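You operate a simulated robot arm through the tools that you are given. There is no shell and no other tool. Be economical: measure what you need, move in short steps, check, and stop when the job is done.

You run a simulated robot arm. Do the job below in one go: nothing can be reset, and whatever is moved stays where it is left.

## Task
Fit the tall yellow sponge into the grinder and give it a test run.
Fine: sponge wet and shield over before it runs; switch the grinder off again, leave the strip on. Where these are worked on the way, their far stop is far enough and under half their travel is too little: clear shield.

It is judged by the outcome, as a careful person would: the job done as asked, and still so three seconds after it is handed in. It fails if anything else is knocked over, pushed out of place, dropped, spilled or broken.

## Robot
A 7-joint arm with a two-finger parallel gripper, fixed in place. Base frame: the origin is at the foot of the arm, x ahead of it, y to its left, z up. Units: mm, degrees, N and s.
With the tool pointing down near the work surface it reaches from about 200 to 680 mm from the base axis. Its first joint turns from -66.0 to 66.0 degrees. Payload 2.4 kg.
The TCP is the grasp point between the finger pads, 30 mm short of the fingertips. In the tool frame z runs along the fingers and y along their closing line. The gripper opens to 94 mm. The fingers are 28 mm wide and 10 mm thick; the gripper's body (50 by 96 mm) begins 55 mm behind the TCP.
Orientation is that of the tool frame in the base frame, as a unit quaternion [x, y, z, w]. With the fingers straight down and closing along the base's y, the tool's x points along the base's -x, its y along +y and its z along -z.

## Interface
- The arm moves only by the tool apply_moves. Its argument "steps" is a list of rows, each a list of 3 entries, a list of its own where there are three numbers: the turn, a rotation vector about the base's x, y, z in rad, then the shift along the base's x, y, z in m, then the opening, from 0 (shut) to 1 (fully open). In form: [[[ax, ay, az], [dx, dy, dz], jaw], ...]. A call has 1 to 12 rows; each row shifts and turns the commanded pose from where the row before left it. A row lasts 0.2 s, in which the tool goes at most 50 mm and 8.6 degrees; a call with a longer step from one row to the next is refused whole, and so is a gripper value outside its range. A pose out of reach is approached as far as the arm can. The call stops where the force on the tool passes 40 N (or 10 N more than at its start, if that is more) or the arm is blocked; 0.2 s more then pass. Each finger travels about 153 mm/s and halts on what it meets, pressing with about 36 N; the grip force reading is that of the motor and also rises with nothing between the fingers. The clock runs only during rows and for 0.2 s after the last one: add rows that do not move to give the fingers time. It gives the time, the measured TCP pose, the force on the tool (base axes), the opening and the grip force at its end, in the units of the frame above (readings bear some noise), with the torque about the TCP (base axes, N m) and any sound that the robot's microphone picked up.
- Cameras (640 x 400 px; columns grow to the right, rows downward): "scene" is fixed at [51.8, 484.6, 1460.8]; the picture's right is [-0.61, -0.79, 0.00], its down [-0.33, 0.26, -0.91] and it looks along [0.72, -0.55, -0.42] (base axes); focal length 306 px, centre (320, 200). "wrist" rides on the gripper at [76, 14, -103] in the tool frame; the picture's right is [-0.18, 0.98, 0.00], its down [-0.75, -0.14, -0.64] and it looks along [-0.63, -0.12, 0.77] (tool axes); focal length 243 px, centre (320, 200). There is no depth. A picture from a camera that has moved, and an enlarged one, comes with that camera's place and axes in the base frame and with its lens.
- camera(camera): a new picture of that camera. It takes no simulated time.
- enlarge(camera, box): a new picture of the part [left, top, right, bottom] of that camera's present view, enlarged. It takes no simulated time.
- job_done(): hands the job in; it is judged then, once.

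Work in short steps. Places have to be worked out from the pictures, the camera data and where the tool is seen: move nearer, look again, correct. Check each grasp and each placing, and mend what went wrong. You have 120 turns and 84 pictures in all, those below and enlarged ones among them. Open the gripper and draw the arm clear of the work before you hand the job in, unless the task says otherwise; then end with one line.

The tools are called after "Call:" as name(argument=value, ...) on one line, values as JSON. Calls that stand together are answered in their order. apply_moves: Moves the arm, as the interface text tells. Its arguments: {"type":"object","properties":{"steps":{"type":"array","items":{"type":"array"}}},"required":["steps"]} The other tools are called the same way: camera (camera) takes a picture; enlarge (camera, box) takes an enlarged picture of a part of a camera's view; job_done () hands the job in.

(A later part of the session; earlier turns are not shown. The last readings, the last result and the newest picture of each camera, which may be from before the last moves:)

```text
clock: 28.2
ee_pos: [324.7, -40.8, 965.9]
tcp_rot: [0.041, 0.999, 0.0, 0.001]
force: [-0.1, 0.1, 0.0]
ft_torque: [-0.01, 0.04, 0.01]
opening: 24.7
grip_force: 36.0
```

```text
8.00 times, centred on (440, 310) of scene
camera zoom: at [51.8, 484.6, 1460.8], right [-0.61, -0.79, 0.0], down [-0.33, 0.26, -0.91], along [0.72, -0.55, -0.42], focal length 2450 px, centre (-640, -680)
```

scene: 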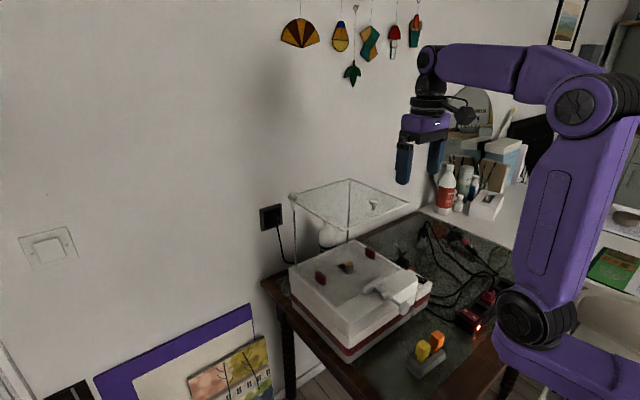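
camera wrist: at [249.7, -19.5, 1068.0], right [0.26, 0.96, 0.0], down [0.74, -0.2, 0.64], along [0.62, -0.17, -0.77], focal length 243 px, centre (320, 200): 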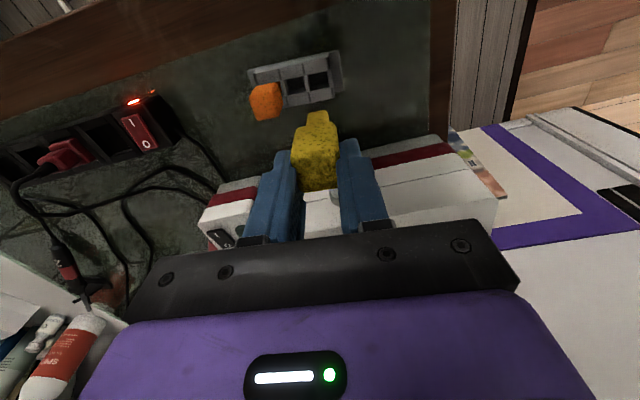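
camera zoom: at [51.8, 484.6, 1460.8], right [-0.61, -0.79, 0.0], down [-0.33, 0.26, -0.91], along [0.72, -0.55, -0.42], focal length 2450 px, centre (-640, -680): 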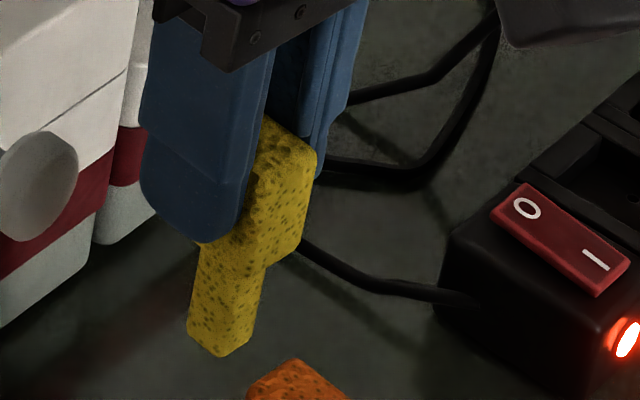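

Sponge ≈ 25×25 mm head, 17 mm stem, bottom about 91 mm below the TCP, top 10 mm below it. I carry it high to above the slot at about (605,−28).

Call:
apply_moves(steps=[[[0, 0, 0], [0, 0, 0.045], 0.15], [[0, 0, 0.02], [0.03, 0.002, 0.03], 0.15], [[0, 0, 0.02], [0.04, 0.002, 0], 0.15], [[0, 0, 0.02], [0.04, 0.002, 0], 0.15], [[0, 0, 0.01], [0.04, 0.002, 0], 0.15], [[0, 0, 0], [0.04, 0.002, 0], 0.15], [[0, 0, 0], [0.04, 0.002, 0], 0.15], [[0, 0, 0], [0.03, 0.001, 0], 0.15], [[0, 0, 0], [0.02, 0, 0], 0.15], [[0, 0, 0], [0, 0, 0], 0.15]])

Call:
camera(camera="wrist")

Call:
enlarge(camera="scene", box=[290, 200, 400, 290])

```text
clock: 30.4
ee_pos: [605.5, -26.6, 1042.3]
tcp_rot: [0.006, 1.0, 0.0, 0.0]
force: [0.0, -0.1, -0.4]
ft_torque: [-0.01, -0.02, -0.03]
opening: 24.5
grip_force: 36.3
```

```text
39 pictures are left
camera wrist: at [530.4, -11.2, 1143.1], right [0.2, 0.98, 0.0], down [0.75, -0.15, 0.64], along [0.63, -0.13, -0.77], focal length 243 px, centre (320, 200)
```

wrist: 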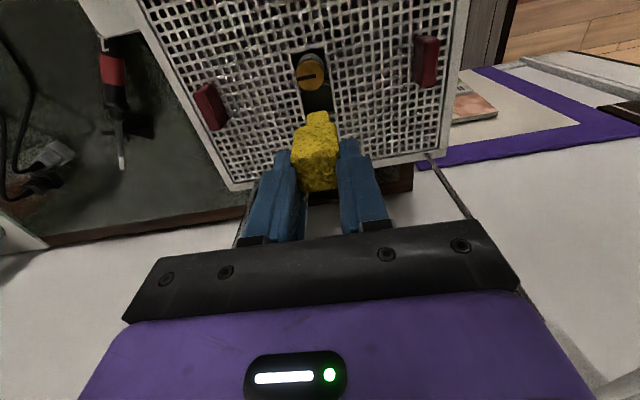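

```text
4.44 times, centred on (345, 245) of scene
camera zoom: at [51.8, 484.6, 1460.8], right [-0.61, -0.79, 0.0], down [-0.33, 0.26, -0.91], along [0.72, -0.55, -0.42], focal length 1361 px, centre (209, 0)
```

zoom: 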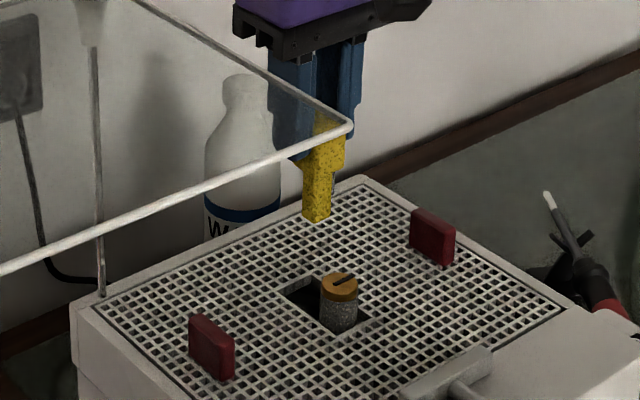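

I enlarge the wrist view to fix slot position relative to the stem.

Call:
enlarge(camera="wrist", box=[260, 30, 380, 150])

Call:
enlarge(camera="scene", box=[330, 225, 390, 285])

```text
3.33 times, centred on (320, 90) of wrist
camera zoom: at [530.4, -11.2, 1143.1], right [0.2, 0.98, 0.0], down [0.75, -0.15, 0.64], along [0.63, -0.13, -0.77], focal length 809 px, centre (320, 567)
```

zoom: 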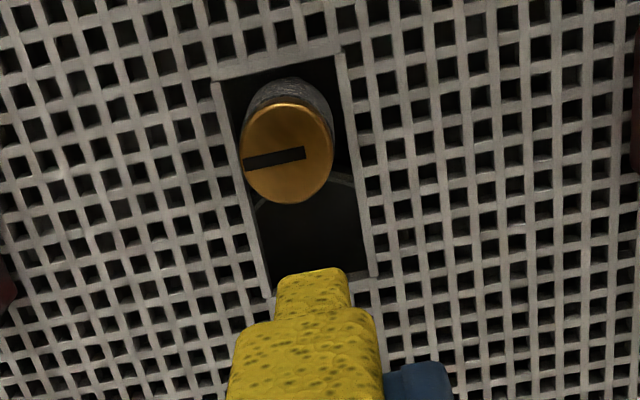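

```text
6.67 times, centred on (360, 255) of scene
camera zoom: at [51.8, 484.6, 1460.8], right [-0.61, -0.79, 0.0], down [-0.33, 0.26, -0.91], along [0.72, -0.55, -0.42], focal length 2042 px, centre (53, -167)
```

zoom: 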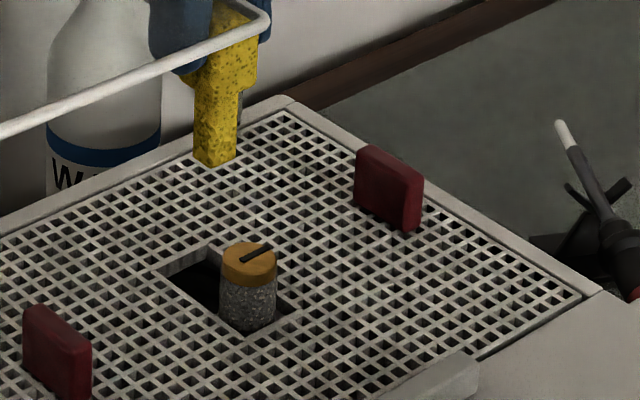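

There's some rim inside the hole behind the bit; I look at it more closely.

Call:
enlarge(camera="wrist", box=[290, 40, 335, 85])

Call:
enlarge(camera="scene", box=[350, 255, 380, 275])

```text
8.89 times, centred on (312, 62) of wrist
camera zoom: at [530.4, -11.2, 1143.1], right [0.2, 0.98, 0.0], down [0.75, -0.15, 0.64], along [0.63, -0.13, -0.77], focal length 2157 px, centre (387, 1422)
```

zoom: 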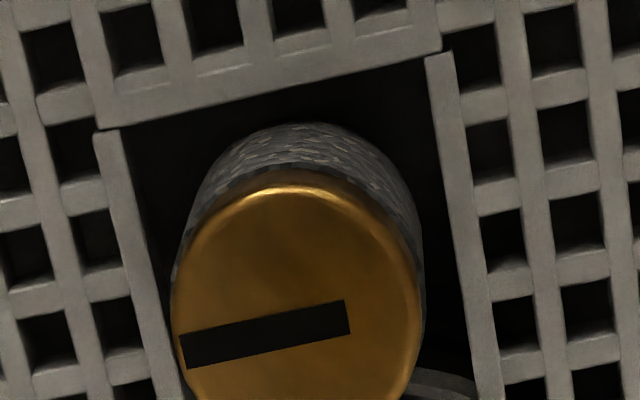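

```text
16.00 times, centred on (365, 265) of scene
camera zoom: at [51.8, 484.6, 1460.8], right [-0.61, -0.79, 0.0], down [-0.33, 0.26, -0.91], along [0.72, -0.55, -0.42], focal length 4900 px, centre (-400, -840)
```

zoom: 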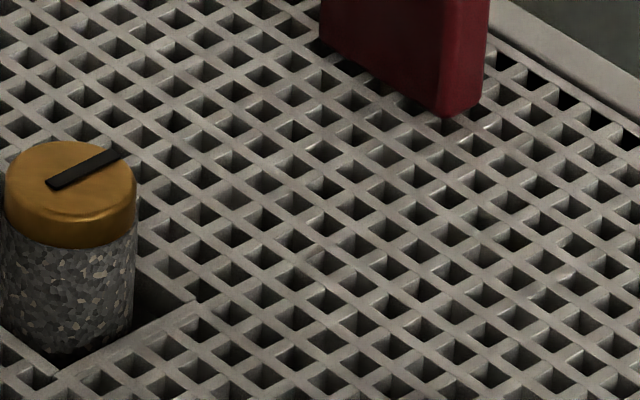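

Call:
enlarge(camera="wrist", box=[290, 76, 345, 114])

```text
10.53 times, centred on (318, 95) of wrist
camera zoom: at [530.4, -11.2, 1143.1], right [0.2, 0.98, 0.0], down [0.75, -0.15, 0.64], along [0.63, -0.13, -0.77], focal length 2554 px, centre (346, 1305)
```

zoom: 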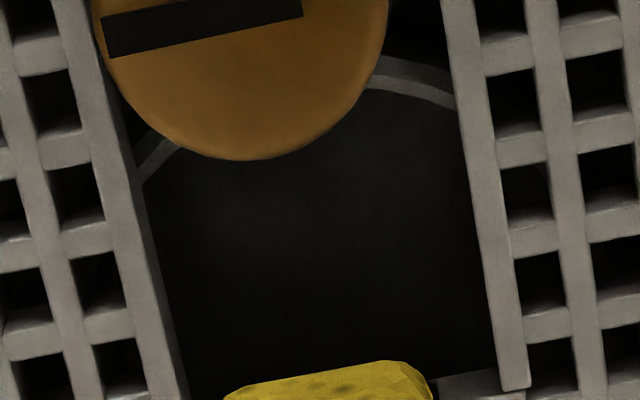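

A round cup rim lies under the slot, axis y≈−30, so I aim the sponge at about (608,−30) and lower to just above the plate, then check.

Call:
apply_moves(steps=[[[0, 0, 0], [0.0025, -0.003, -0.01], 0.15], [[0, 0, 0], [0, 0, -0.015], 0.15], [[0, 0, 0], [0, 0, -0.015], 0.15], [[0, 0, 0], [0, 0, -0.01], 0.15], [[0, 0, 0], [0, 0, 0], 0.15]])

Call:
enlarge(camera="wrist", box=[250, 10, 390, 210])

Call:
enlarge(camera="scene", box=[325, 225, 385, 285])

```text
clock: 31.6
ee_pos: [607.2, -31.1, 990.0]
tcp_rot: [0.006, 1.0, 0.0, 0.0]
force: [-0.5, 0.0, -0.6]
ft_torque: [0.0, -0.02, -0.03]
opening: 24.5
grip_force: 35.7
```

```text
2.00 times, centred on (320, 110) of wrist
camera zoom: at [531.1, -14.7, 1092.5], right [0.2, 0.98, 0.0], down [0.75, -0.15, 0.64], along [0.63, -0.13, -0.77], focal length 485 px, centre (320, 380)
```

zoom: 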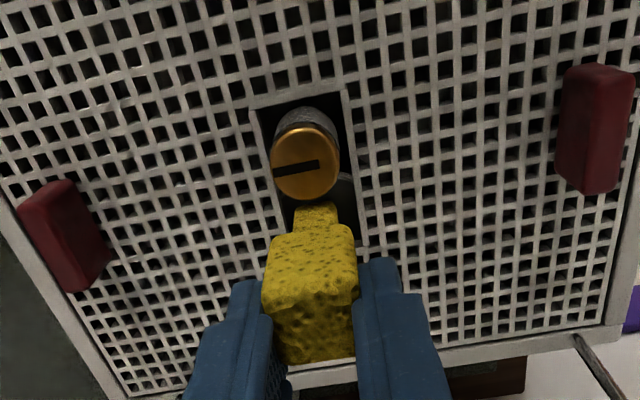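

```text
6.67 times, centred on (355, 255) of scene
camera zoom: at [51.8, 484.6, 1460.8], right [-0.61, -0.79, 0.0], down [-0.33, 0.26, -0.91], along [0.72, -0.55, -0.42], focal length 2042 px, centre (87, -167)
```

zoom: 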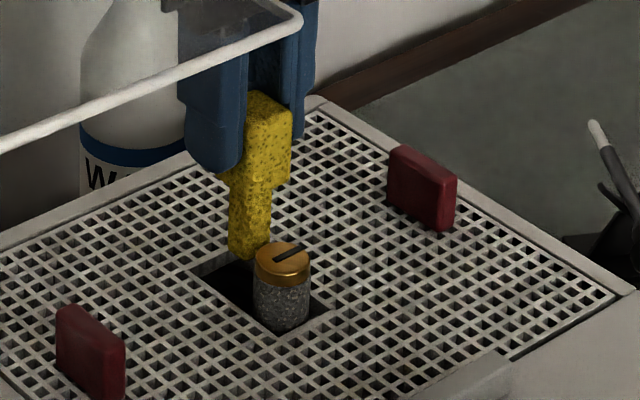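

Stem is just above the slot behind the bit. I lower 15 mm and read the force.

Call:
apply_moves(steps=[[[0, 0, 0], [0, 0, -0.008], 0.15], [[0, 0, 0], [0, 0, -0.007], 0.15], [[0, 0, 0], [0, 0, -0.006], 0.15]])

Call:
enlarge(camera="scene", box=[325, 225, 385, 285])

Call:
enlarge(camera="wrist", box=[260, 40, 370, 180])

```text
clock: 32.4
ee_pos: [607.1, -30.4, 970.1]
tcp_rot: [0.006, 1.0, 0.0, 0.0]
force: [0.5, -0.4, 0.2]
ft_torque: [-0.01, -0.03, 0.02]
opening: 24.4
grip_force: 35.6
```

```text
6.67 times, centred on (355, 255) of scene
camera zoom: at [51.8, 484.6, 1460.8], right [-0.61, -0.79, 0.0], down [-0.33, 0.26, -0.91], along [0.72, -0.55, -0.42], focal length 2042 px, centre (87, -167)
```

zoom: 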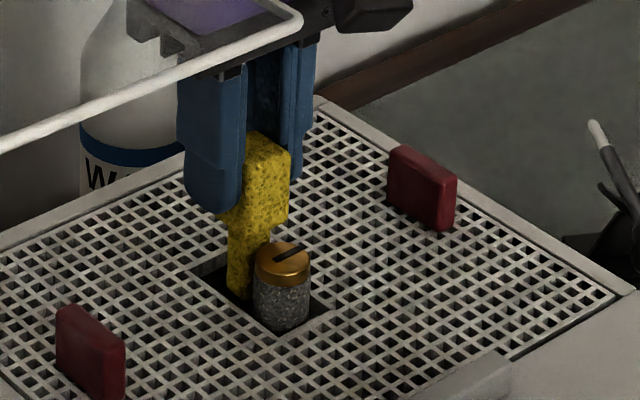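

```text
2.86 times, centred on (315, 110) of wrist
camera zoom: at [531.0, -14.7, 1071.7], right [0.2, 0.98, 0.0], down [0.75, -0.15, 0.64], along [0.63, -0.13, -0.77], focal length 693 px, centre (334, 457)
```

zoom: 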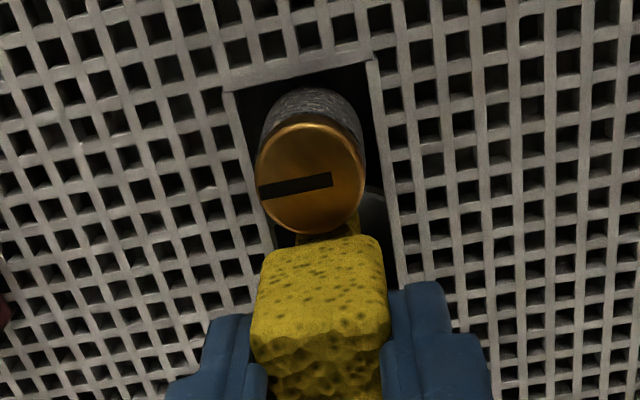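

Stem is entering the slot freely. I continue down 20 mm.

Call:
apply_moves(steps=[[[0, 0, 0], [0, 0, -0.007], 0.15], [[0, 0, 0], [0, 0, -0.007], 0.15], [[0, 0, 0], [0, 0, -0.006], 0.15]])

Call:
enlarge(camera="scene", box=[325, 225, 385, 285])

```text
clock: 33.0
ee_pos: [609.3, -31.3, 962.5]
tcp_rot: [0.006, 1.0, 0.0, 0.004]
force: [-2.7, -0.1, 7.6]
ft_torque: [-0.04, 0.25, -0.01]
opening: 24.7
grip_force: 36.5
stopped in row 3: the force on the tool passed its limit at 48 N (the readings are from after the stop); the commanded pose is now the measured one
```

```text
6.67 times, centred on (355, 255) of scene
camera zoom: at [51.6, 484.6, 1460.8], right [-0.61, -0.79, 0.0], down [-0.33, 0.26, -0.91], along [0.72, -0.55, -0.42], focal length 2042 px, centre (87, -167)
```

zoom: 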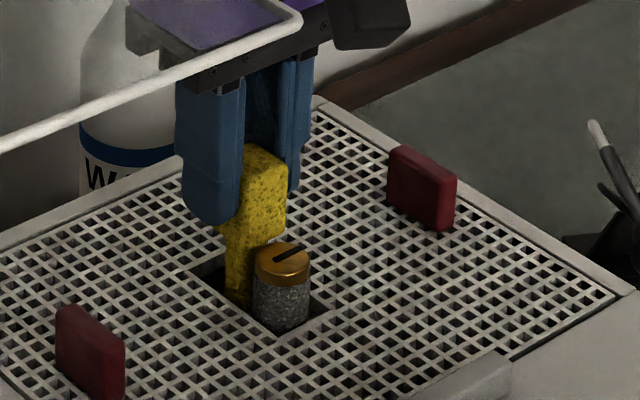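

It hit something at stem-bottom z≈869, likely the cup's front rim. I lift a bit, shift back +3.5 mm in x, and try again gently.

Call:
apply_moves(steps=[[[0, 0, 0], [0, 0, 0.006], 0.15], [[0, 0, 0], [0.0035, 0.001, 0], 0.15], [[0, 0, 0], [0, 0, -0.004], 0.15], [[0, 0, 0], [0, 0, -0.003], 0.15], [[0, 0, 0], [0, 0, -0.003], 0.15]])

```text
clock: 34.2
ee_pos: [611.5, -30.2, 959.1]
tcp_rot: [0.006, 1.0, 0.0, 0.003]
force: [0.5, -0.4, -0.8]
ft_torque: [-0.01, -0.01, 0.0]
opening: 25.0
grip_force: 35.6
```

No force now at 959. I continue in 3 mm steps.

Call:
apply_moves(steps=[[[0, 0, 0], [0, 0, -0.003], 0.15], [[0, 0, 0], [0, 0, -0.003], 0.15], [[0, 0, 0], [0, 0, -0.003], 0.15], [[0, 0, 0], [0, 0, -0.003], 0.15]])

Call:
enlarge(camera="scene", box=[325, 225, 385, 285])

Call:
enlarge(camera="wrist", box=[260, 40, 370, 180])

```text
clock: 35.2
ee_pos: [610.8, -28.1, 945.9]
tcp_rot: [0.006, 1.0, 0.0, 0.002]
force: [-0.5, 0.6, -0.4]
ft_torque: [0.01, -0.04, 0.01]
opening: 24.4
grip_force: 35.6
```

```text
6.67 times, centred on (355, 255) of scene
camera zoom: at [51.8, 484.6, 1460.8], right [-0.61, -0.79, 0.0], down [-0.33, 0.26, -0.91], along [0.72, -0.55, -0.42], focal length 2042 px, centre (87, -167)
```

zoom: 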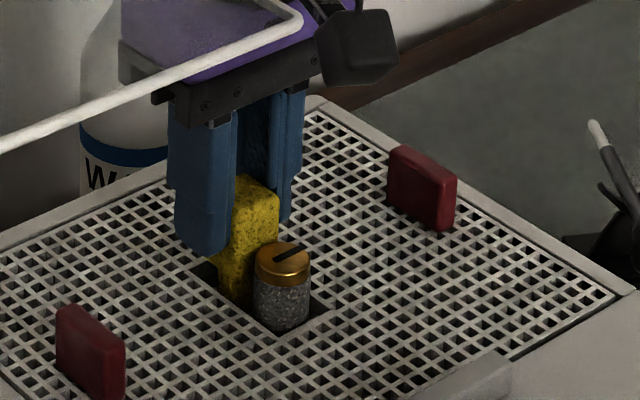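

```text
2.86 times, centred on (315, 110) of wrist
camera zoom: at [534.9, -13.6, 1046.6], right [0.2, 0.98, 0.0], down [0.75, -0.15, 0.65], along [0.63, -0.13, -0.76], focal length 693 px, centre (334, 457)
```

zoom: 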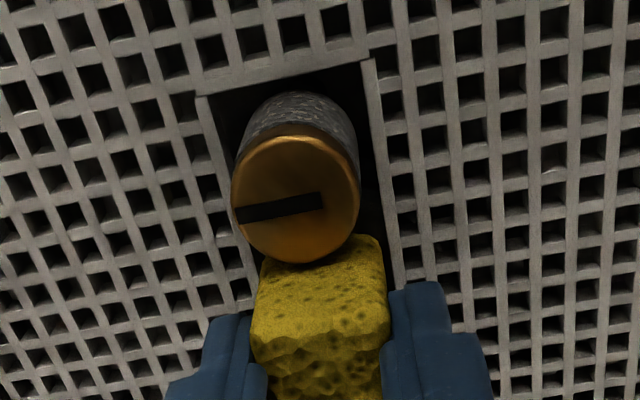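

Still free; head is level with the plate. I go on 9 mm more.

Call:
apply_moves(steps=[[[0, 0, 0], [0, 0, -0.003], 0.15], [[0, 0, 0], [0, 0, -0.003], 0.15], [[0, 0, 0], [0, 0, -0.003], 0.15]])

Call:
enlarge(camera="scene", box=[325, 225, 385, 285])

```text
clock: 36.0
ee_pos: [612.8, -30.1, 936.4]
tcp_rot: [0.006, 1.0, 0.0, 0.003]
force: [0.7, -0.2, -0.8]
ft_torque: [-0.02, -0.01, -0.03]
opening: 24.4
grip_force: 36.0
```

```text
6.67 times, centred on (355, 255) of scene
camera zoom: at [51.8, 484.6, 1460.8], right [-0.61, -0.79, 0.0], down [-0.33, 0.26, -0.91], along [0.72, -0.55, -0.42], focal length 2042 px, centre (87, -167)
```

zoom: 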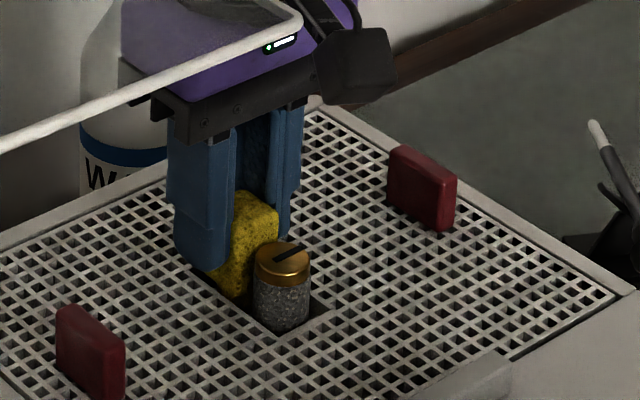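

Call:
apply_moves(steps=[[[0, 0, 0], [0, 0, -0.002], 0.15], [[0, 0, 0], [0, 0, -0.002], 0.15], [[0, 0, 0], [0, 0, -0.002], 0.15], [[0, 0, 0], [0, 0, -0.002], 0.15]])

Call:
enlarge(camera="wrist", box=[250, 30, 390, 200])

```text
clock: 37.0
ee_pos: [611.7, -29.3, 928.4]
tcp_rot: [0.006, 1.0, 0.0, 0.004]
force: [-1.5, 0.0, 5.8]
ft_torque: [0.0, 0.15, -0.02]
opening: 24.5
grip_force: 36.0
```

```text
2.35 times, centred on (320, 115) of wrist
camera zoom: at [535.2, -14.1, 1030.1], right [0.2, 0.98, 0.0], down [0.75, -0.15, 0.65], along [0.63, -0.13, -0.76], focal length 571 px, centre (320, 400)
```

zoom: 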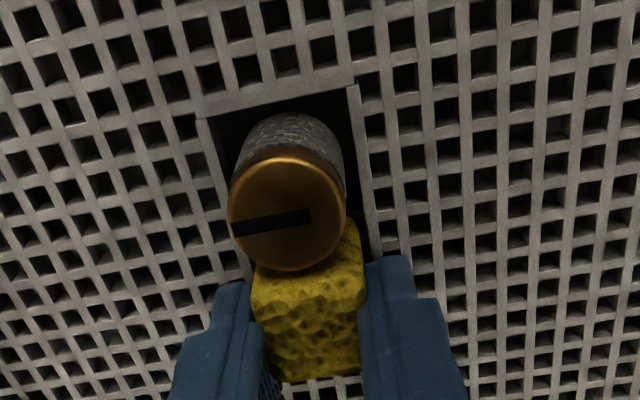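

A light 6 N contact begins. I go 2 mm more to feel if it is seated.

Call:
apply_moves(steps=[[[0, 0, 0], [0, 0, -0.001], 0.15], [[0, 0, 0], [0, 0, -0.001], 0.15], [[0, 0, 0], [0, 0, 0], 0.15]])

Call:
enlarge(camera="scene", box=[325, 225, 385, 285])

```text
clock: 37.8
ee_pos: [612.9, -30.2, 927.0]
tcp_rot: [0.006, 1.0, 0.0, 0.004]
force: [-2.8, 1.0, 24.5]
ft_torque: [0.1, 0.39, -0.03]
opening: 24.4
grip_force: 36.2
```

```text
6.67 times, centred on (355, 255) of scene
camera zoom: at [51.2, 484.7, 1460.8], right [-0.61, -0.79, 0.0], down [-0.33, 0.26, -0.91], along [0.72, -0.55, -0.42], focal length 2042 px, centre (87, -167)
```

zoom: 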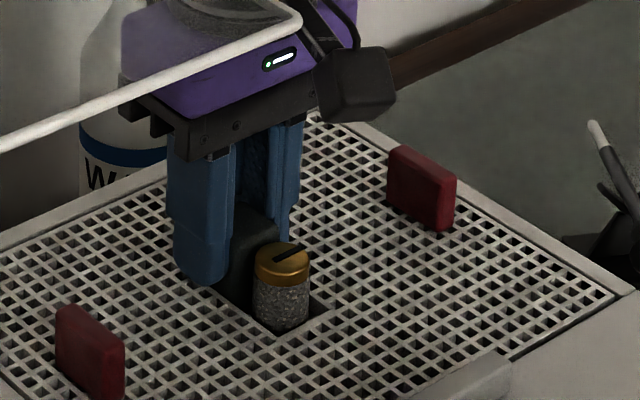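

The sponge has gone dark: it is wet, and it bears firmly. I release by opening slightly wide and rise.

Call:
apply_moves(steps=[[[0, 0, 0], [0, 0, 0.001], 0.25], [[0, 0, 0], [0, 0, 0], 0.35], [[0, 0, 0], [0, 0, 0], 0.42], [[0, 0, 0], [0, 0, 0.02], 0.42], [[0, 0, 0], [0, 0, 0.04], 0.42], [[0, 0, 0], [0, 0, 0.045], 0.42], [[0, 0, 0], [0, 0, 0], 0.42]])

Call:
enlarge(camera="wrist", box=[250, 20, 390, 200])

Call:
enlarge(camera="scene", box=[325, 225, 385, 285])

```text
clock: 39.4
ee_pos: [612.1, -32.5, 1031.7]
tcp_rot: [0.007, 1.0, 0.0, 0.003]
force: [0.1, -0.1, 0.6]
ft_torque: [0.04, 0.0, 0.01]
opening: 39.4
grip_force: 0.0
```

```text
2.22 times, centred on (320, 110) of wrist
camera zoom: at [535.6, -16.2, 1132.9], right [0.2, 0.98, 0.0], down [0.75, -0.15, 0.65], along [0.63, -0.13, -0.76], focal length 539 px, centre (320, 400)
```

zoom: 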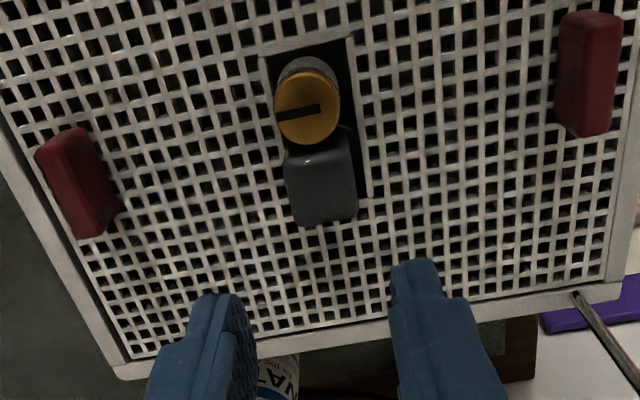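

```text
6.67 times, centred on (355, 255) of scene
camera zoom: at [51.8, 484.6, 1460.8], right [-0.61, -0.79, 0.0], down [-0.33, 0.26, -0.91], along [0.72, -0.55, -0.42], focal length 2042 px, centre (87, -167)
```

zoom: 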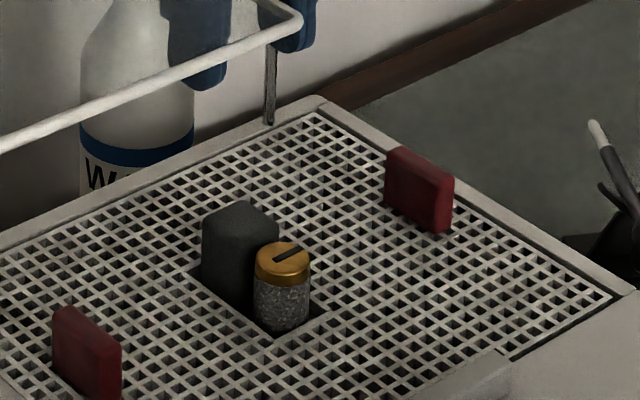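

The sponge stands upright, wet, beside the bit. Now the shield: I rise, draw back and turn toward the knob's current place (578,275).

Call:
apply_moves(steps=[[[0, 0, -0.1313], [-0.02, 0, 0.045], 0.5], [[0, 0, -0.1313], [-0.02, 0, 0.045], 0.55], [[0, 0, -0.1313], [-0.025, 0, 0.04], 0.55], [[0, 0, -0.1313], [-0.025, 0, 0.04], 0.55], [[0, 0, -0.1313], [-0.022, 0.01, 0.02], 0.55], [[0, 0, -0.1313], [0, 0.03, 0], 0.55], [[0, 0, -0.1313], [0, 0.035, 0], 0.55], [[0, 0, -0.1313], [0, 0.035, 0], 0.55], [[0, 0, -0.1313], [0, 0.035, 0], 0.55], [[0, 0, -0.1313], [0, 0.035, 0], 0.55], [[0, 0, -0.1313], [0.01, 0.03, 0], 0.55], [[0, 0, -0.1313], [0.02, 0.02, 0], 0.55]])

Call:
camera(camera="wrist")

Call:
enlarge(camera="scene", box=[180, 120, 420, 270])

```text
clock: 42.0
ee_pos: [531.7, 201.4, 1223.7]
tcp_rot: [0.714, 0.7, -0.002, 0.002]
force: [0.7, 0.6, 0.3]
ft_torque: [-0.03, -0.01, -0.03]
opening: 51.9
grip_force: 0.1
```

```text
20 pictures are left
camera wrist: at [547.1, 277.3, 1324.5], right [0.98, -0.2, 0.0], down [-0.16, -0.75, 0.65], along [-0.13, -0.63, -0.76], focal length 243 px, centre (320, 200)
```

wrist: 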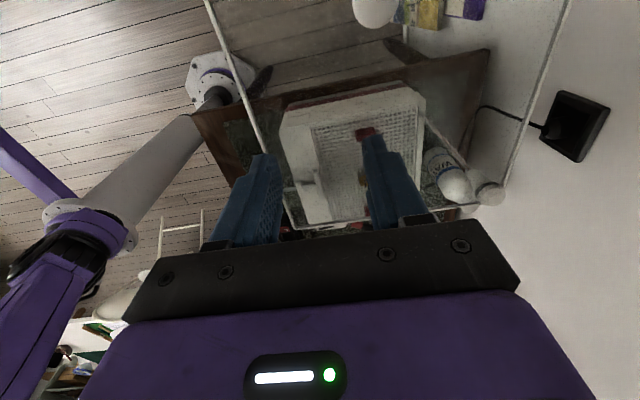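

```text
2.67 times, centred on (300, 195) of scene
camera zoom: at [51.8, 484.6, 1460.8], right [-0.61, -0.79, 0.0], down [-0.33, 0.26, -0.91], along [0.72, -0.55, -0.42], focal length 817 px, centre (373, 213)
```

zoom: 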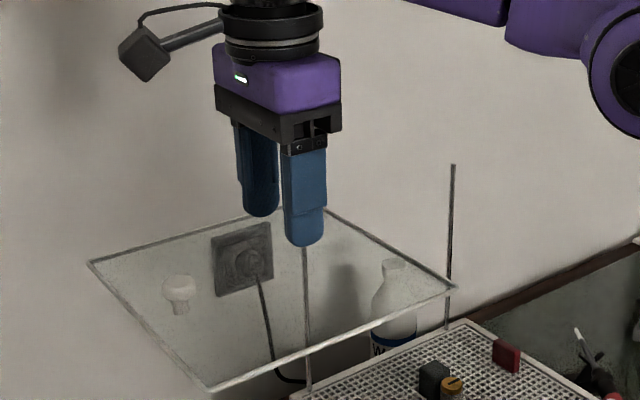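

Knob is at about (578,273). I come in from the −y side with fingers straddling it, then lower and close.

Call:
apply_moves(steps=[[[0, 0, 0], [0.02, 0.01, -0.025], 0.55], [[0, 0, 0], [0.0265, 0.02, -0.025], 0.55], [[0, 0, 0], [0, 0.02, 0], 0.55], [[0, 0, 0], [0, 0.022, -0.004], 0.55], [[0, 0, 0], [0, 0, -0.008], 0.55], [[0, 0, 0], [0, 0, 0], 0.55]])

Call:
camera(camera="wrist")

```text
clock: 43.4
ee_pos: [578.2, 273.6, 1161.2]
tcp_rot: [0.713, 0.701, -0.002, 0.002]
force: [-0.2, 1.1, -1.0]
ft_torque: [-0.02, 0.02, 0.01]
opening: 51.6
grip_force: 0.1
```

```text
18 pictures are left
camera wrist: at [593.2, 350.0, 1262.3], right [0.98, -0.2, 0.0], down [-0.15, -0.75, 0.65], along [-0.13, -0.63, -0.76], focal length 243 px, centre (320, 200)
```

wrist: 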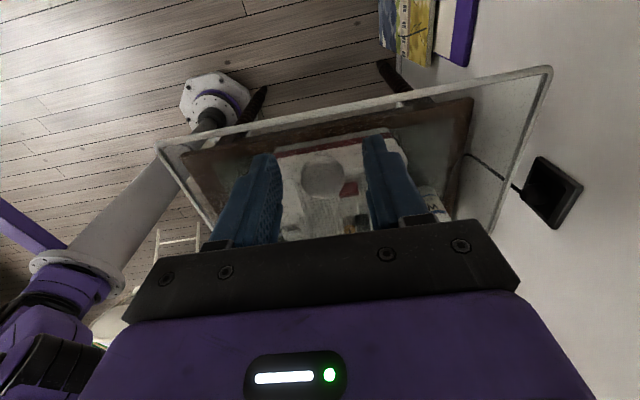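

Knob is centred between the fingers. I close and swing the first 24° back.

Call:
apply_moves(steps=[[[0, 0, 0], [0, 0, 0], 0.4], [[0, 0, 0], [0, 0, 0], 0.2], [[0, 0, 0], [0, 0, 0], 0.2], [[0, 0, 0.105], [-0.0195, -0.0123, 0], 0.2], [[0, 0, 0.105], [-0.0183, -0.0147, 0], 0.2], [[0, 0, 0.105], [-0.0163, -0.0168, 0], 0.2], [[0, 0, 0.105], [-0.0144, -0.0184, 0], 0.2], [[0, 0, 0], [0, 0, 0], 0.2]])

```text
clock: 44.4
ee_pos: [566.9, 273.3, 1160.4]
tcp_rot: [0.675, 0.737, -0.005, 0.011]
force: [2.5, -2.1, 0.1]
ft_torque: [-1.09, -0.21, 0.17]
opening: 25.0
grip_force: 45.2
stopped in row 4: the force on the tool passed its limit at 54 N (the readings are from after the stop); the commanded pose is now the measured one
```

It stopped on a force spike early in the swing; loads are low now. I retry in smaller steps.

Call:
apply_moves(steps=[[[0, 0, 0], [0, 0, 0], 0.2], [[0, 0, 0.02], [-0.004, -0.0035, 0], 0.2], [[0, 0, 0.03], [-0.005, -0.0045, 0], 0.2]])

```text
clock: 45.2
ee_pos: [558.2, 266.9, 1159.7]
tcp_rot: [0.655, 0.756, -0.004, 0.01]
force: [1.1, -1.1, -1.9]
ft_torque: [-0.56, -0.14, -0.01]
opening: 25.1
grip_force: 45.0
```

It moves with little load. I continue in 5° steps.

Call:
apply_moves(steps=[[[0, 0, 0.04], [-0.0077, -0.0062, 0], 0.2], [[0, 0, 0.04], [-0.0077, -0.0062, 0], 0.2], [[0, 0, 0.087], [-0.0142, -0.0136, 0], 0.2], [[0, 0, 0.087], [-0.013, -0.0148, 0], 0.2], [[0, 0, 0.087], [-0.0117, -0.0159, 0], 0.2], [[0, 0, 0], [0, 0, 0], 0.2]])

```text
clock: 46.1
ee_pos: [545.9, 254.3, 1163.6]
tcp_rot: [0.584, 0.812, -0.007, 0.002]
force: [-0.3, 0.9, -0.8]
ft_torque: [-0.4, -0.04, 0.35]
opening: 25.1
grip_force: 45.0
out of reach, approached as far as the arm can: row 2, 3, 4
stopped in row 4: the force on the tool passed its limit at 66 N (the readings are from after the stop); the commanded pose is now the measured one
```

Still on the arc (θ≈131°), but the arm reported reach trouble there, perhaps from the wrist turn. I try translating without turning, in small steps.

Call:
apply_moves(steps=[[[0, 0, 0], [-0.007, -0.0065, 0], 0.2], [[0, 0, 0], [-0.007, -0.0066, 0], 0.2], [[0, 0, 0], [0, 0, 0], 0.2]])

Call:
camera(camera="scene")

```text
clock: 46.9
ee_pos: [549.7, 256.8, 1165.9]
tcp_rot: [0.582, 0.813, -0.009, -0.001]
force: [-9.9, 12.2, -35.0]
ft_torque: [0.6, 0.33, -0.07]
opening: 25.4
grip_force: 45.2
out of reach, approached as far as the arm can: row 1, 2
```

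```text
17 pictures are left
```

scene: 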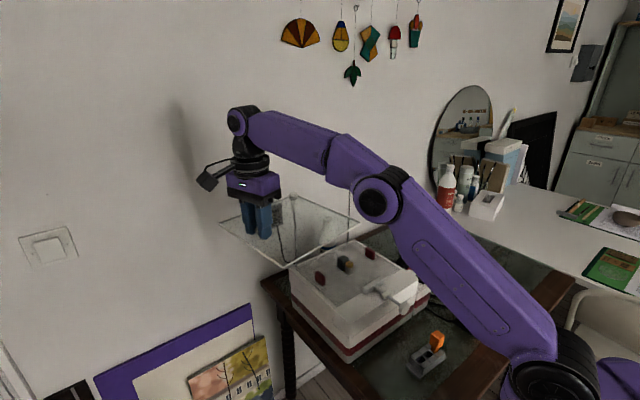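

The arm pulls up by 35 N; its posture seems to have reached a limit. I lower slightly to relieve, open, and rise clear.

Call:
apply_moves(steps=[[[0, 0, 0], [0.003, 0.002, -0.003], 0.2], [[0, 0, 0], [0, 0, 0], 0.2]])

```text
clock: 47.5
ee_pos: [552.6, 259.2, 1164.7]
tcp_rot: [0.582, 0.813, -0.007, 0.0]
force: [-12.9, 15.6, -23.2]
ft_torque: [0.13, 0.38, -0.26]
opening: 25.2
grip_force: 45.1
```

Call:
apply_moves(steps=[[[0, 0, 0], [0, 0, 0], 0.35], [[0, 0, 0], [0, 0, 0], 0.55], [[0, 0, 0], [0, 0, 0], 0.55]])

```text
clock: 48.3
ee_pos: [555.0, 254.9, 1167.3]
tcp_rot: [0.584, 0.812, -0.006, 0.003]
force: [0.6, 0.1, -0.5]
ft_torque: [0.02, 0.0, 0.02]
opening: 51.8
grip_force: 0.0
```

Released cleanly. I back out between the fingers' open direction while rising, then draw toward the base.

Call:
apply_moves(steps=[[[0, 0, 0], [0, -0.005, 0.015], 0.55], [[0, 0, 0], [0, -0.01, 0.02], 0.55], [[0, 0, 0], [-0.01, -0.02, 0.02], 0.55], [[0, 0, 0.1], [-0.02, -0.02, 0.02], 0.55], [[0, 0, 0.13], [-0.02, -0.02, 0], 0.55], [[0, 0, 0.14], [-0.02, -0.02, 0], 0.55], [[0, 0, 0.14], [0, 0, 0], 0.55], [[0, 0, 0], [0, 0, 0], 0.55]])

Call:
enlarge(camera="scene", box=[180, 120, 420, 270])

```text
clock: 50.1
ee_pos: [482.7, 160.7, 1240.0]
tcp_rot: [0.359, 0.933, -0.005, 0.003]
force: [-0.3, 0.3, -0.3]
ft_torque: [0.02, -0.01, 0.03]
opening: 51.8
grip_force: 0.0
```

```text
2.67 times, centred on (300, 195) of scene
camera zoom: at [51.8, 484.6, 1460.8], right [-0.61, -0.79, 0.0], down [-0.33, 0.26, -0.91], along [0.72, -0.55, -0.42], focal length 817 px, centre (373, 213)
```

zoom: 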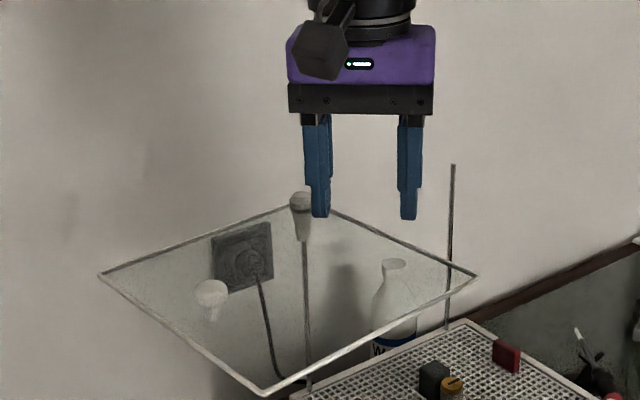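

Knob now ≈(557,254). With the tool turned only −42°, I go to the outer side of the knob, lower, and slide in with fingers straddling it.

Call:
apply_moves(steps=[[[0, 0, 0], [0.009, 0.032, -0.004], 0.55], [[0, 0, 0], [0.009, 0.032, -0.004], 0.55], [[0, 0, 0], [0.009, 0.032, -0.004], 0.55], [[0, 0, 0], [0.009, 0.032, -0.004], 0.55], [[0, 0, 0], [0, 0, -0.025], 0.55], [[0, 0, 0], [0, 0, -0.025], 0.55], [[0, 0, 0], [0, 0, 0], 0.55]])

Call:
camera(camera="wrist")

```text
clock: 51.7
ee_pos: [520.3, 290.6, 1176.2]
tcp_rot: [0.36, 0.933, -0.007, 0.002]
force: [-0.6, -0.3, 0.2]
ft_torque: [-0.01, 0.01, 0.01]
opening: 51.5
grip_force: 0.0
```

```text
15 pictures are left
camera wrist: at [472.5, 353.5, 1277.2], right [0.8, 0.6, -0.01], down [0.46, -0.6, 0.65], along [0.39, -0.52, -0.76], focal length 243 px, centre (320, 200)
```

wrist: 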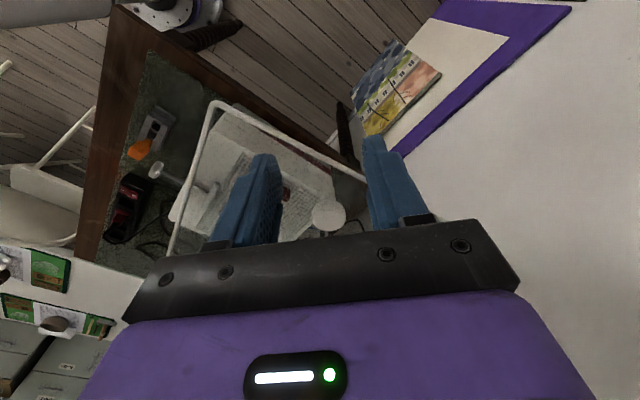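

Knob sits centrally ahead at about (552,257). I slide in and lower to 1162, then close.

Call:
apply_moves(steps=[[[0, 0, 0], [0.011, -0.011, -0.007], 0.55], [[0, 0, 0], [0.011, -0.011, -0.004], 0.55], [[0, 0, 0], [0.011, -0.011, -0.003], 0.55], [[0, 0, 0], [0, 0, 0], 0.4], [[0, 0, 0], [0, 0, 0], 0.2], [[0, 0, 0], [0, 0, 0], 0.2]])

```text
clock: 53.1
ee_pos: [551.6, 255.7, 1163.0]
tcp_rot: [0.36, 0.933, -0.006, 0.003]
force: [1.0, -0.5, 0.4]
ft_torque: [0.13, 0.11, 0.07]
opening: 25.3
grip_force: 45.1
```

Gripped again (25.3 mm). I swing on in small steps, without turning.

Call:
apply_moves(steps=[[[0, 0, 0], [-0.0089, -0.0076, 0], 0.2], [[0, 0, 0], [-0.0084, -0.0081, 0], 0.2], [[0, 0, 0], [-0.008, -0.0085, 0], 0.2], [[0, 0, 0], [0, 0, 0], 0.2]])

```text
clock: 54.1
ee_pos: [526.7, 230.6, 1163.2]
tcp_rot: [0.36, 0.933, -0.006, 0.004]
force: [-3.4, 4.6, 5.5]
ft_torque: [-0.09, -0.15, 0.16]
opening: 25.3
grip_force: 45.1
```

Smooth. Continuing.

Call:
apply_moves(steps=[[[0, 0, 0.03], [-0.0101, -0.0118, 0], 0.2], [[0, 0, 0.03], [-0.0092, -0.0125, 0], 0.2], [[0, 0, 0.03], [-0.0083, -0.0131, 0], 0.2], [[0, 0, 0.03], [-0.0073, -0.0136, 0], 0.2], [[0, 0, 0.03], [-0.0063, -0.0141, 0], 0.2], [[0, 0, 0], [0, 0, 0], 0.2]])

```text
clock: 55.5
ee_pos: [486.2, 166.7, 1160.8]
tcp_rot: [0.29, 0.957, -0.006, 0.005]
force: [-2.5, 2.2, 9.8]
ft_torque: [-0.15, -0.22, 0.25]
opening: 25.2
grip_force: 44.7
```

Call:
apply_moves(steps=[[[0, 0, 0.05], [-0.0055, -0.0147, 0.0005], 0.2], [[0, 0, 0.05], [-0.0045, -0.015, 0], 0.2], [[0, 0, 0.05], [-0.0034, -0.0153, 0], 0.2], [[0, 0, 0.05], [-0.0022, -0.0155, 0], 0.2], [[0, 0, 0.05], [-0.0011, -0.0156, 0], 0.2], [[0, 0, 0.05], [0, -0.0156, 0], 0.2], [[0, 0, 0], [0, 0, 0], 0.2]])

```text
clock: 57.1
ee_pos: [469.0, 74.1, 1162.1]
tcp_rot: [0.143, 0.99, -0.005, 0.005]
force: [-2.1, 0.1, 0.2]
ft_torque: [0.05, 0.17, 0.3]
opening: 24.9
grip_force: 45.0
```

Call:
apply_moves(steps=[[[0, 0, 0.04], [0.0012, -0.0156, 0], 0.2], [[0, 0, 0.04], [0.0023, -0.0154, 0], 0.2], [[0, 0, 0.04], [0.0034, -0.0152, 0], 0.2], [[0, 0, 0.04], [0.0044, -0.015, 0], 0.2], [[0, 0, 0.04], [0.0055, -0.0146, 0], 0.2], [[0, 0, 0], [0, 0, 0], 0.2]])

```text
clock: 58.5
ee_pos: [487.3, -1.3, 1161.0]
tcp_rot: [0.044, 0.999, -0.004, 0.007]
force: [0.3, 1.7, 6.4]
ft_torque: [0.03, -0.46, 0.3]
opening: 25.1
grip_force: 44.6
```

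Near the start position; last 9° in small steps.

Call:
apply_moves(steps=[[[0, 0, 0.02], [0.0042, -0.0108, 0], 0.2], [[0, 0, 0.02], [0.0042, -0.0106, 0], 0.2], [[0, 0, 0.02], [0.0042, -0.0104, 0], 0.2], [[0, 0, 0], [0, 0, 0], 0.2]])

Call:
enlarge(camera="scene", box=[250, 150, 430, 280])

```text
clock: 59.5
ee_pos: [500.7, -31.3, 1160.8]
tcp_rot: [0.012, 1.0, -0.003, 0.008]
force: [26.4, 15.5, -6.0]
ft_torque: [0.29, 0.3, 0.15]
opening: 25.1
grip_force: 45.2
```

```text
3.08 times, centred on (340, 215) of scene
camera zoom: at [52.9, 485.1, 1460.6], right [-0.61, -0.79, 0.0], down [-0.33, 0.25, -0.91], along [0.72, -0.55, -0.42], focal length 942 px, centre (258, 154)
```

zoom: 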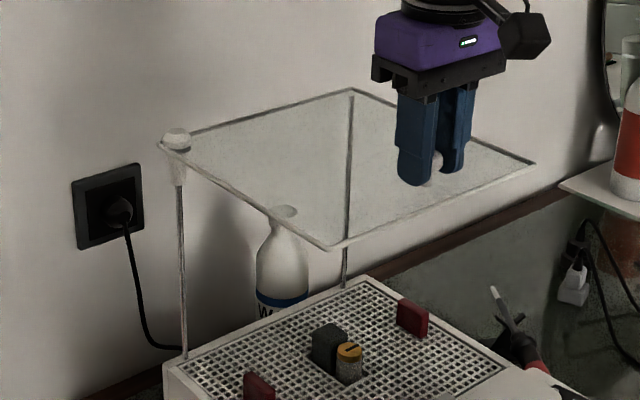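

The shield is back over the grinder at its stop (reaction force felt). I release and rise.

Call:
apply_moves(steps=[[[0, 0, 0], [-0.001, 0.002, 0], 0.2], [[0, 0, 0], [0, 0, 0], 0.4], [[0, 0, 0], [0, 0, 0], 0.55], [[0, 0, 0], [0, 0, 0.025], 0.55], [[0, 0, 0], [0, 0, 0.035], 0.55], [[0, 0, 0], [-0.04, 0, 0.02], 0.55], [[0, 0, 0], [-0.045, 0, 0], 0.4], [[0, 0, 0], [-0.045, 0, 0], 0.2], [[0, 0, 0], [-0.02, 0, 0], 0.0]])

Call:
enlarge(camera="scene", box=[280, 170, 440, 330])

```text
clock: 61.5
ee_pos: [347.3, -29.4, 1243.2]
tcp_rot: [0.014, 1.0, -0.004, 0.005]
force: [-0.7, 0.1, -0.1]
ft_torque: [0.0, 0.01, 0.06]
opening: 0.3
grip_force: 33.2
```

```text
2.50 times, centred on (360, 250) of scene
camera zoom: at [51.8, 484.6, 1460.8], right [-0.61, -0.79, 0.0], down [-0.33, 0.26, -0.91], along [0.72, -0.55, -0.42], focal length 766 px, centre (220, 75)
```

zoom: 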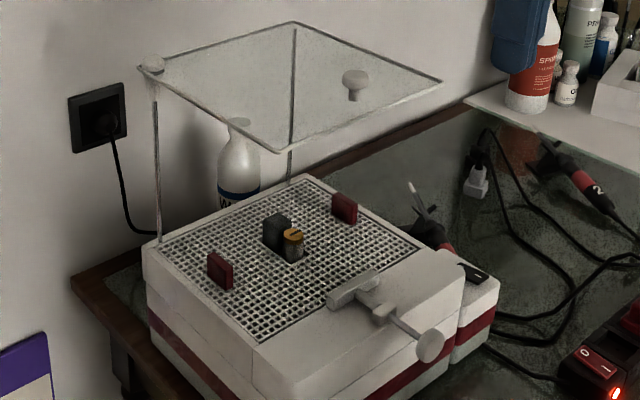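

Sponge and shield are in place. The rocker switch triangulates to about (462,−219,841), “I” at the near side. I move over in front of it with fingers closed and look.

Call:
apply_moves(steps=[[[0, 0, 0], [0.005, -0.035, -0.03], 0], [[0, 0, 0], [0.005, -0.035, -0.03], 0], [[0, 0, 0], [0.005, -0.035, -0.03], 0], [[0, 0, 0], [0.005, -0.035, -0.03], 0], [[0, 0, 0], [0.005, -0.03, -0.035], 0], [[0, 0, 0], [0.005, -0.03, -0.035], 0], [[0, 0, 0], [0.01, 0, -0.035], 0], [[0, 0, 0], [0, 0, -0.03], 0], [[0, 0, 0], [0, 0, 0], 0]])

Call:
enlarge(camera="wrist", box=[260, 60, 420, 180])

```text
clock: 63.5
ee_pos: [387.8, -232.2, 987.4]
tcp_rot: [0.014, 1.0, -0.004, 0.005]
force: [0.0, 0.4, 0.5]
ft_torque: [0.04, -0.02, 0.0]
opening: 0.1
grip_force: 32.9
```

```text
3.33 times, centred on (340, 120) of wrist
camera zoom: at [309.9, -214.7, 1087.8], right [0.21, 0.98, -0.01], down [0.74, -0.16, 0.65], along [0.64, -0.14, -0.76], focal length 809 px, centre (253, 467)
```

zoom: 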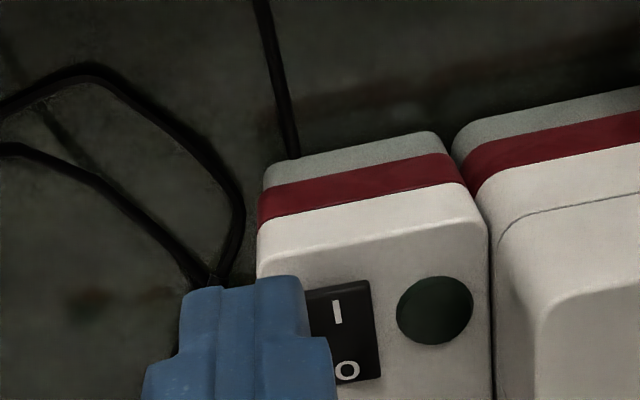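

Rocker spans x≈444–485, y≈−217, z≈841; I side near x≈450. I go above the I side and step down.

Call:
apply_moves(steps=[[[0, 0, 0], [0.03, 0.008, -0.025], 0], [[0, 0, 0], [0.029, 0.007, -0.035], 0], [[0, 0, 0], [0, 0, -0.025], 0], [[0, 0, 0], [0, 0, -0.012], 0], [[0, 0, 0], [0, 0, 0], 0]])

Call:
enlarge(camera="scene", box=[370, 230, 450, 300])

```text
clock: 64.7
ee_pos: [445.9, -214.4, 890.7]
tcp_rot: [0.014, 1.0, -0.005, 0.006]
force: [0.0, -0.7, 0.2]
ft_torque: [0.02, 0.04, 0.02]
opening: 0.0
grip_force: 32.7
```

```text
5.71 times, centred on (410, 265) of scene
camera zoom: at [51.8, 484.6, 1460.8], right [-0.61, -0.79, 0.0], down [-0.33, 0.26, -0.91], along [0.72, -0.55, -0.42], focal length 1750 px, centre (-194, -171)
```

zoom: 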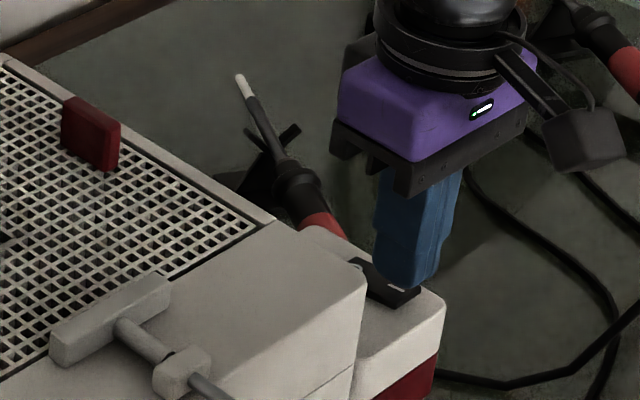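

Fingertips are over the I side. I press down in small steps.

Call:
apply_moves(steps=[[[0, 0, 0], [0, -0.003, -0.005], 0], [[0, 0, 0], [0, 0, -0.005], 0], [[0, 0, 0], [0, 0, -0.004], 0], [[0, 0, 0], [0, 0, -0.003], 0], [[0, 0, 0], [0, 0, -0.002], 0], [[0, 0, 0], [0, 0, -0.002], 0]])

```text
clock: 65.7
ee_pos: [446.1, -218.9, 878.0]
tcp_rot: [0.013, 1.0, -0.004, 0.005]
force: [-5.8, 1.1, 14.3]
ft_torque: [0.08, 0.02, -0.03]
opening: 0.5
grip_force: 33.1
stopped in row 4: the force on the tool passed its limit at 50 N (the readings are from after the stop); the commanded pose is now the measured one
```

Contact at tip z≈848 with 50 N, no sound reported. I raise a little and look at the rocker.

Call:
apply_moves(steps=[[[0, 0, 0], [0, 0, 0.02], 0], [[0, 0, 0], [-0.03, 0, 0.03], 0], [[0, 0, 0], [-0.03, 0, 0.035], 0], [[0, 0, 0], [0, 0, 0], 0]])

Call:
enlarge(camera="scene", box=[370, 230, 450, 300])

```text
clock: 66.7
ee_pos: [386.2, -218.2, 963.6]
tcp_rot: [0.013, 1.0, -0.005, 0.006]
force: [-0.5, -1.0, 1.0]
ft_torque: [0.02, 0.01, 0.02]
opening: 0.0
grip_force: 32.9
```

```text
5.71 times, centred on (410, 265) of scene
camera zoom: at [51.8, 484.6, 1460.8], right [-0.61, -0.79, 0.0], down [-0.33, 0.26, -0.91], along [0.72, -0.55, -0.42], focal length 1750 px, centre (-194, -171)
```

zoom: 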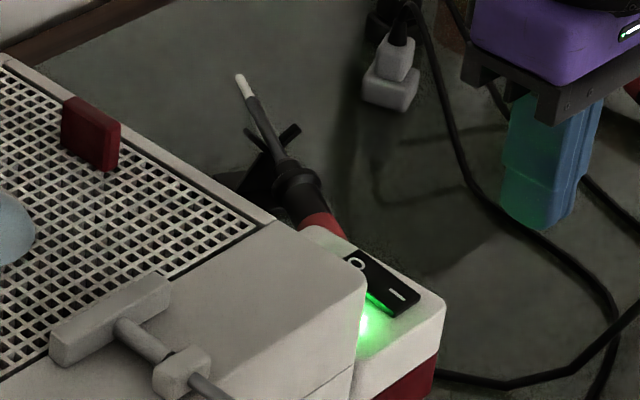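

The lamp is green: the grinder is running. I check the bit area during the run.

Call:
apply_moves(steps=[[[0, 0, 0], [0, 0, 0], 0], [[0, 0, 0], [0, 0, 0], 0], [[0, 0, 0], [0, 0, 0], 0], [[0, 0, 0], [0, 0, 0], 0], [[0, 0, 0], [0, 0, 0], 0]])

Call:
enlarge(camera="scene", box=[290, 170, 440, 310])

```text
clock: 67.9
ee_pos: [387.2, -217.9, 961.8]
tcp_rot: [0.015, 1.0, -0.005, 0.006]
force: [0.0, -0.9, 0.6]
ft_torque: [0.0, -0.02, 0.0]
opening: 0.0
grip_force: 33.2
```

```text
2.86 times, centred on (365, 240) of scene
camera zoom: at [51.8, 484.6, 1460.8], right [-0.61, -0.79, 0.0], down [-0.33, 0.26, -0.91], along [0.72, -0.55, -0.42], focal length 875 px, centre (191, 86)
```

zoom: 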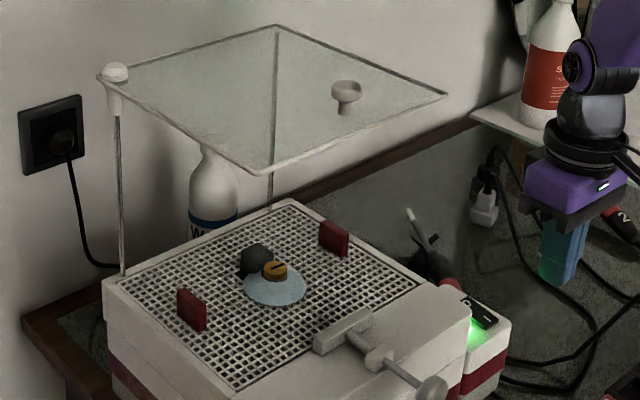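

It runs with a wet bit and the shield over. Now I switch it off: above the O side (x≈481).

Call:
apply_moves(steps=[[[0, 0, 0], [0.032, 0, -0.01], 0], [[0, 0, 0], [0.032, 0, -0.02], 0], [[0, 0, 0], [0.031, 0, -0.025], 0], [[0, 0, 0], [0, 0, -0.014], 0], [[0, 0, 0], [0, 0, 0], 0]])

Call:
enlarge(camera="scene", box=[370, 230, 450, 300])

```text
clock: 69.1
ee_pos: [480.8, -218.4, 893.7]
tcp_rot: [0.014, 1.0, -0.004, 0.005]
force: [-0.3, -0.5, 0.9]
ft_torque: [0.0, 0.01, -0.03]
opening: 0.0
grip_force: 33.2
```

```text
5.71 times, centred on (410, 265) of scene
camera zoom: at [51.8, 484.6, 1460.8], right [-0.61, -0.79, 0.0], down [-0.33, 0.26, -0.91], along [0.72, -0.55, -0.42], focal length 1750 px, centre (-194, -171)
```

zoom: 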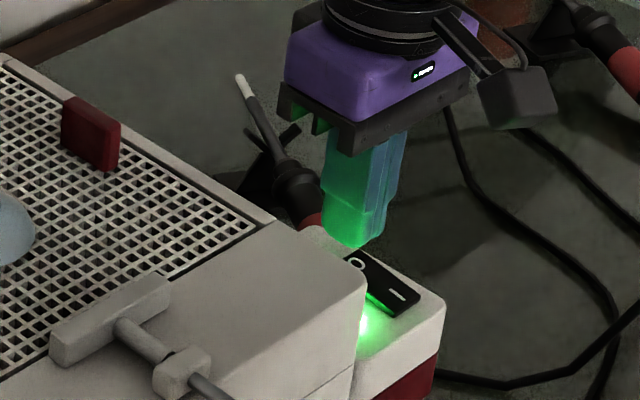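

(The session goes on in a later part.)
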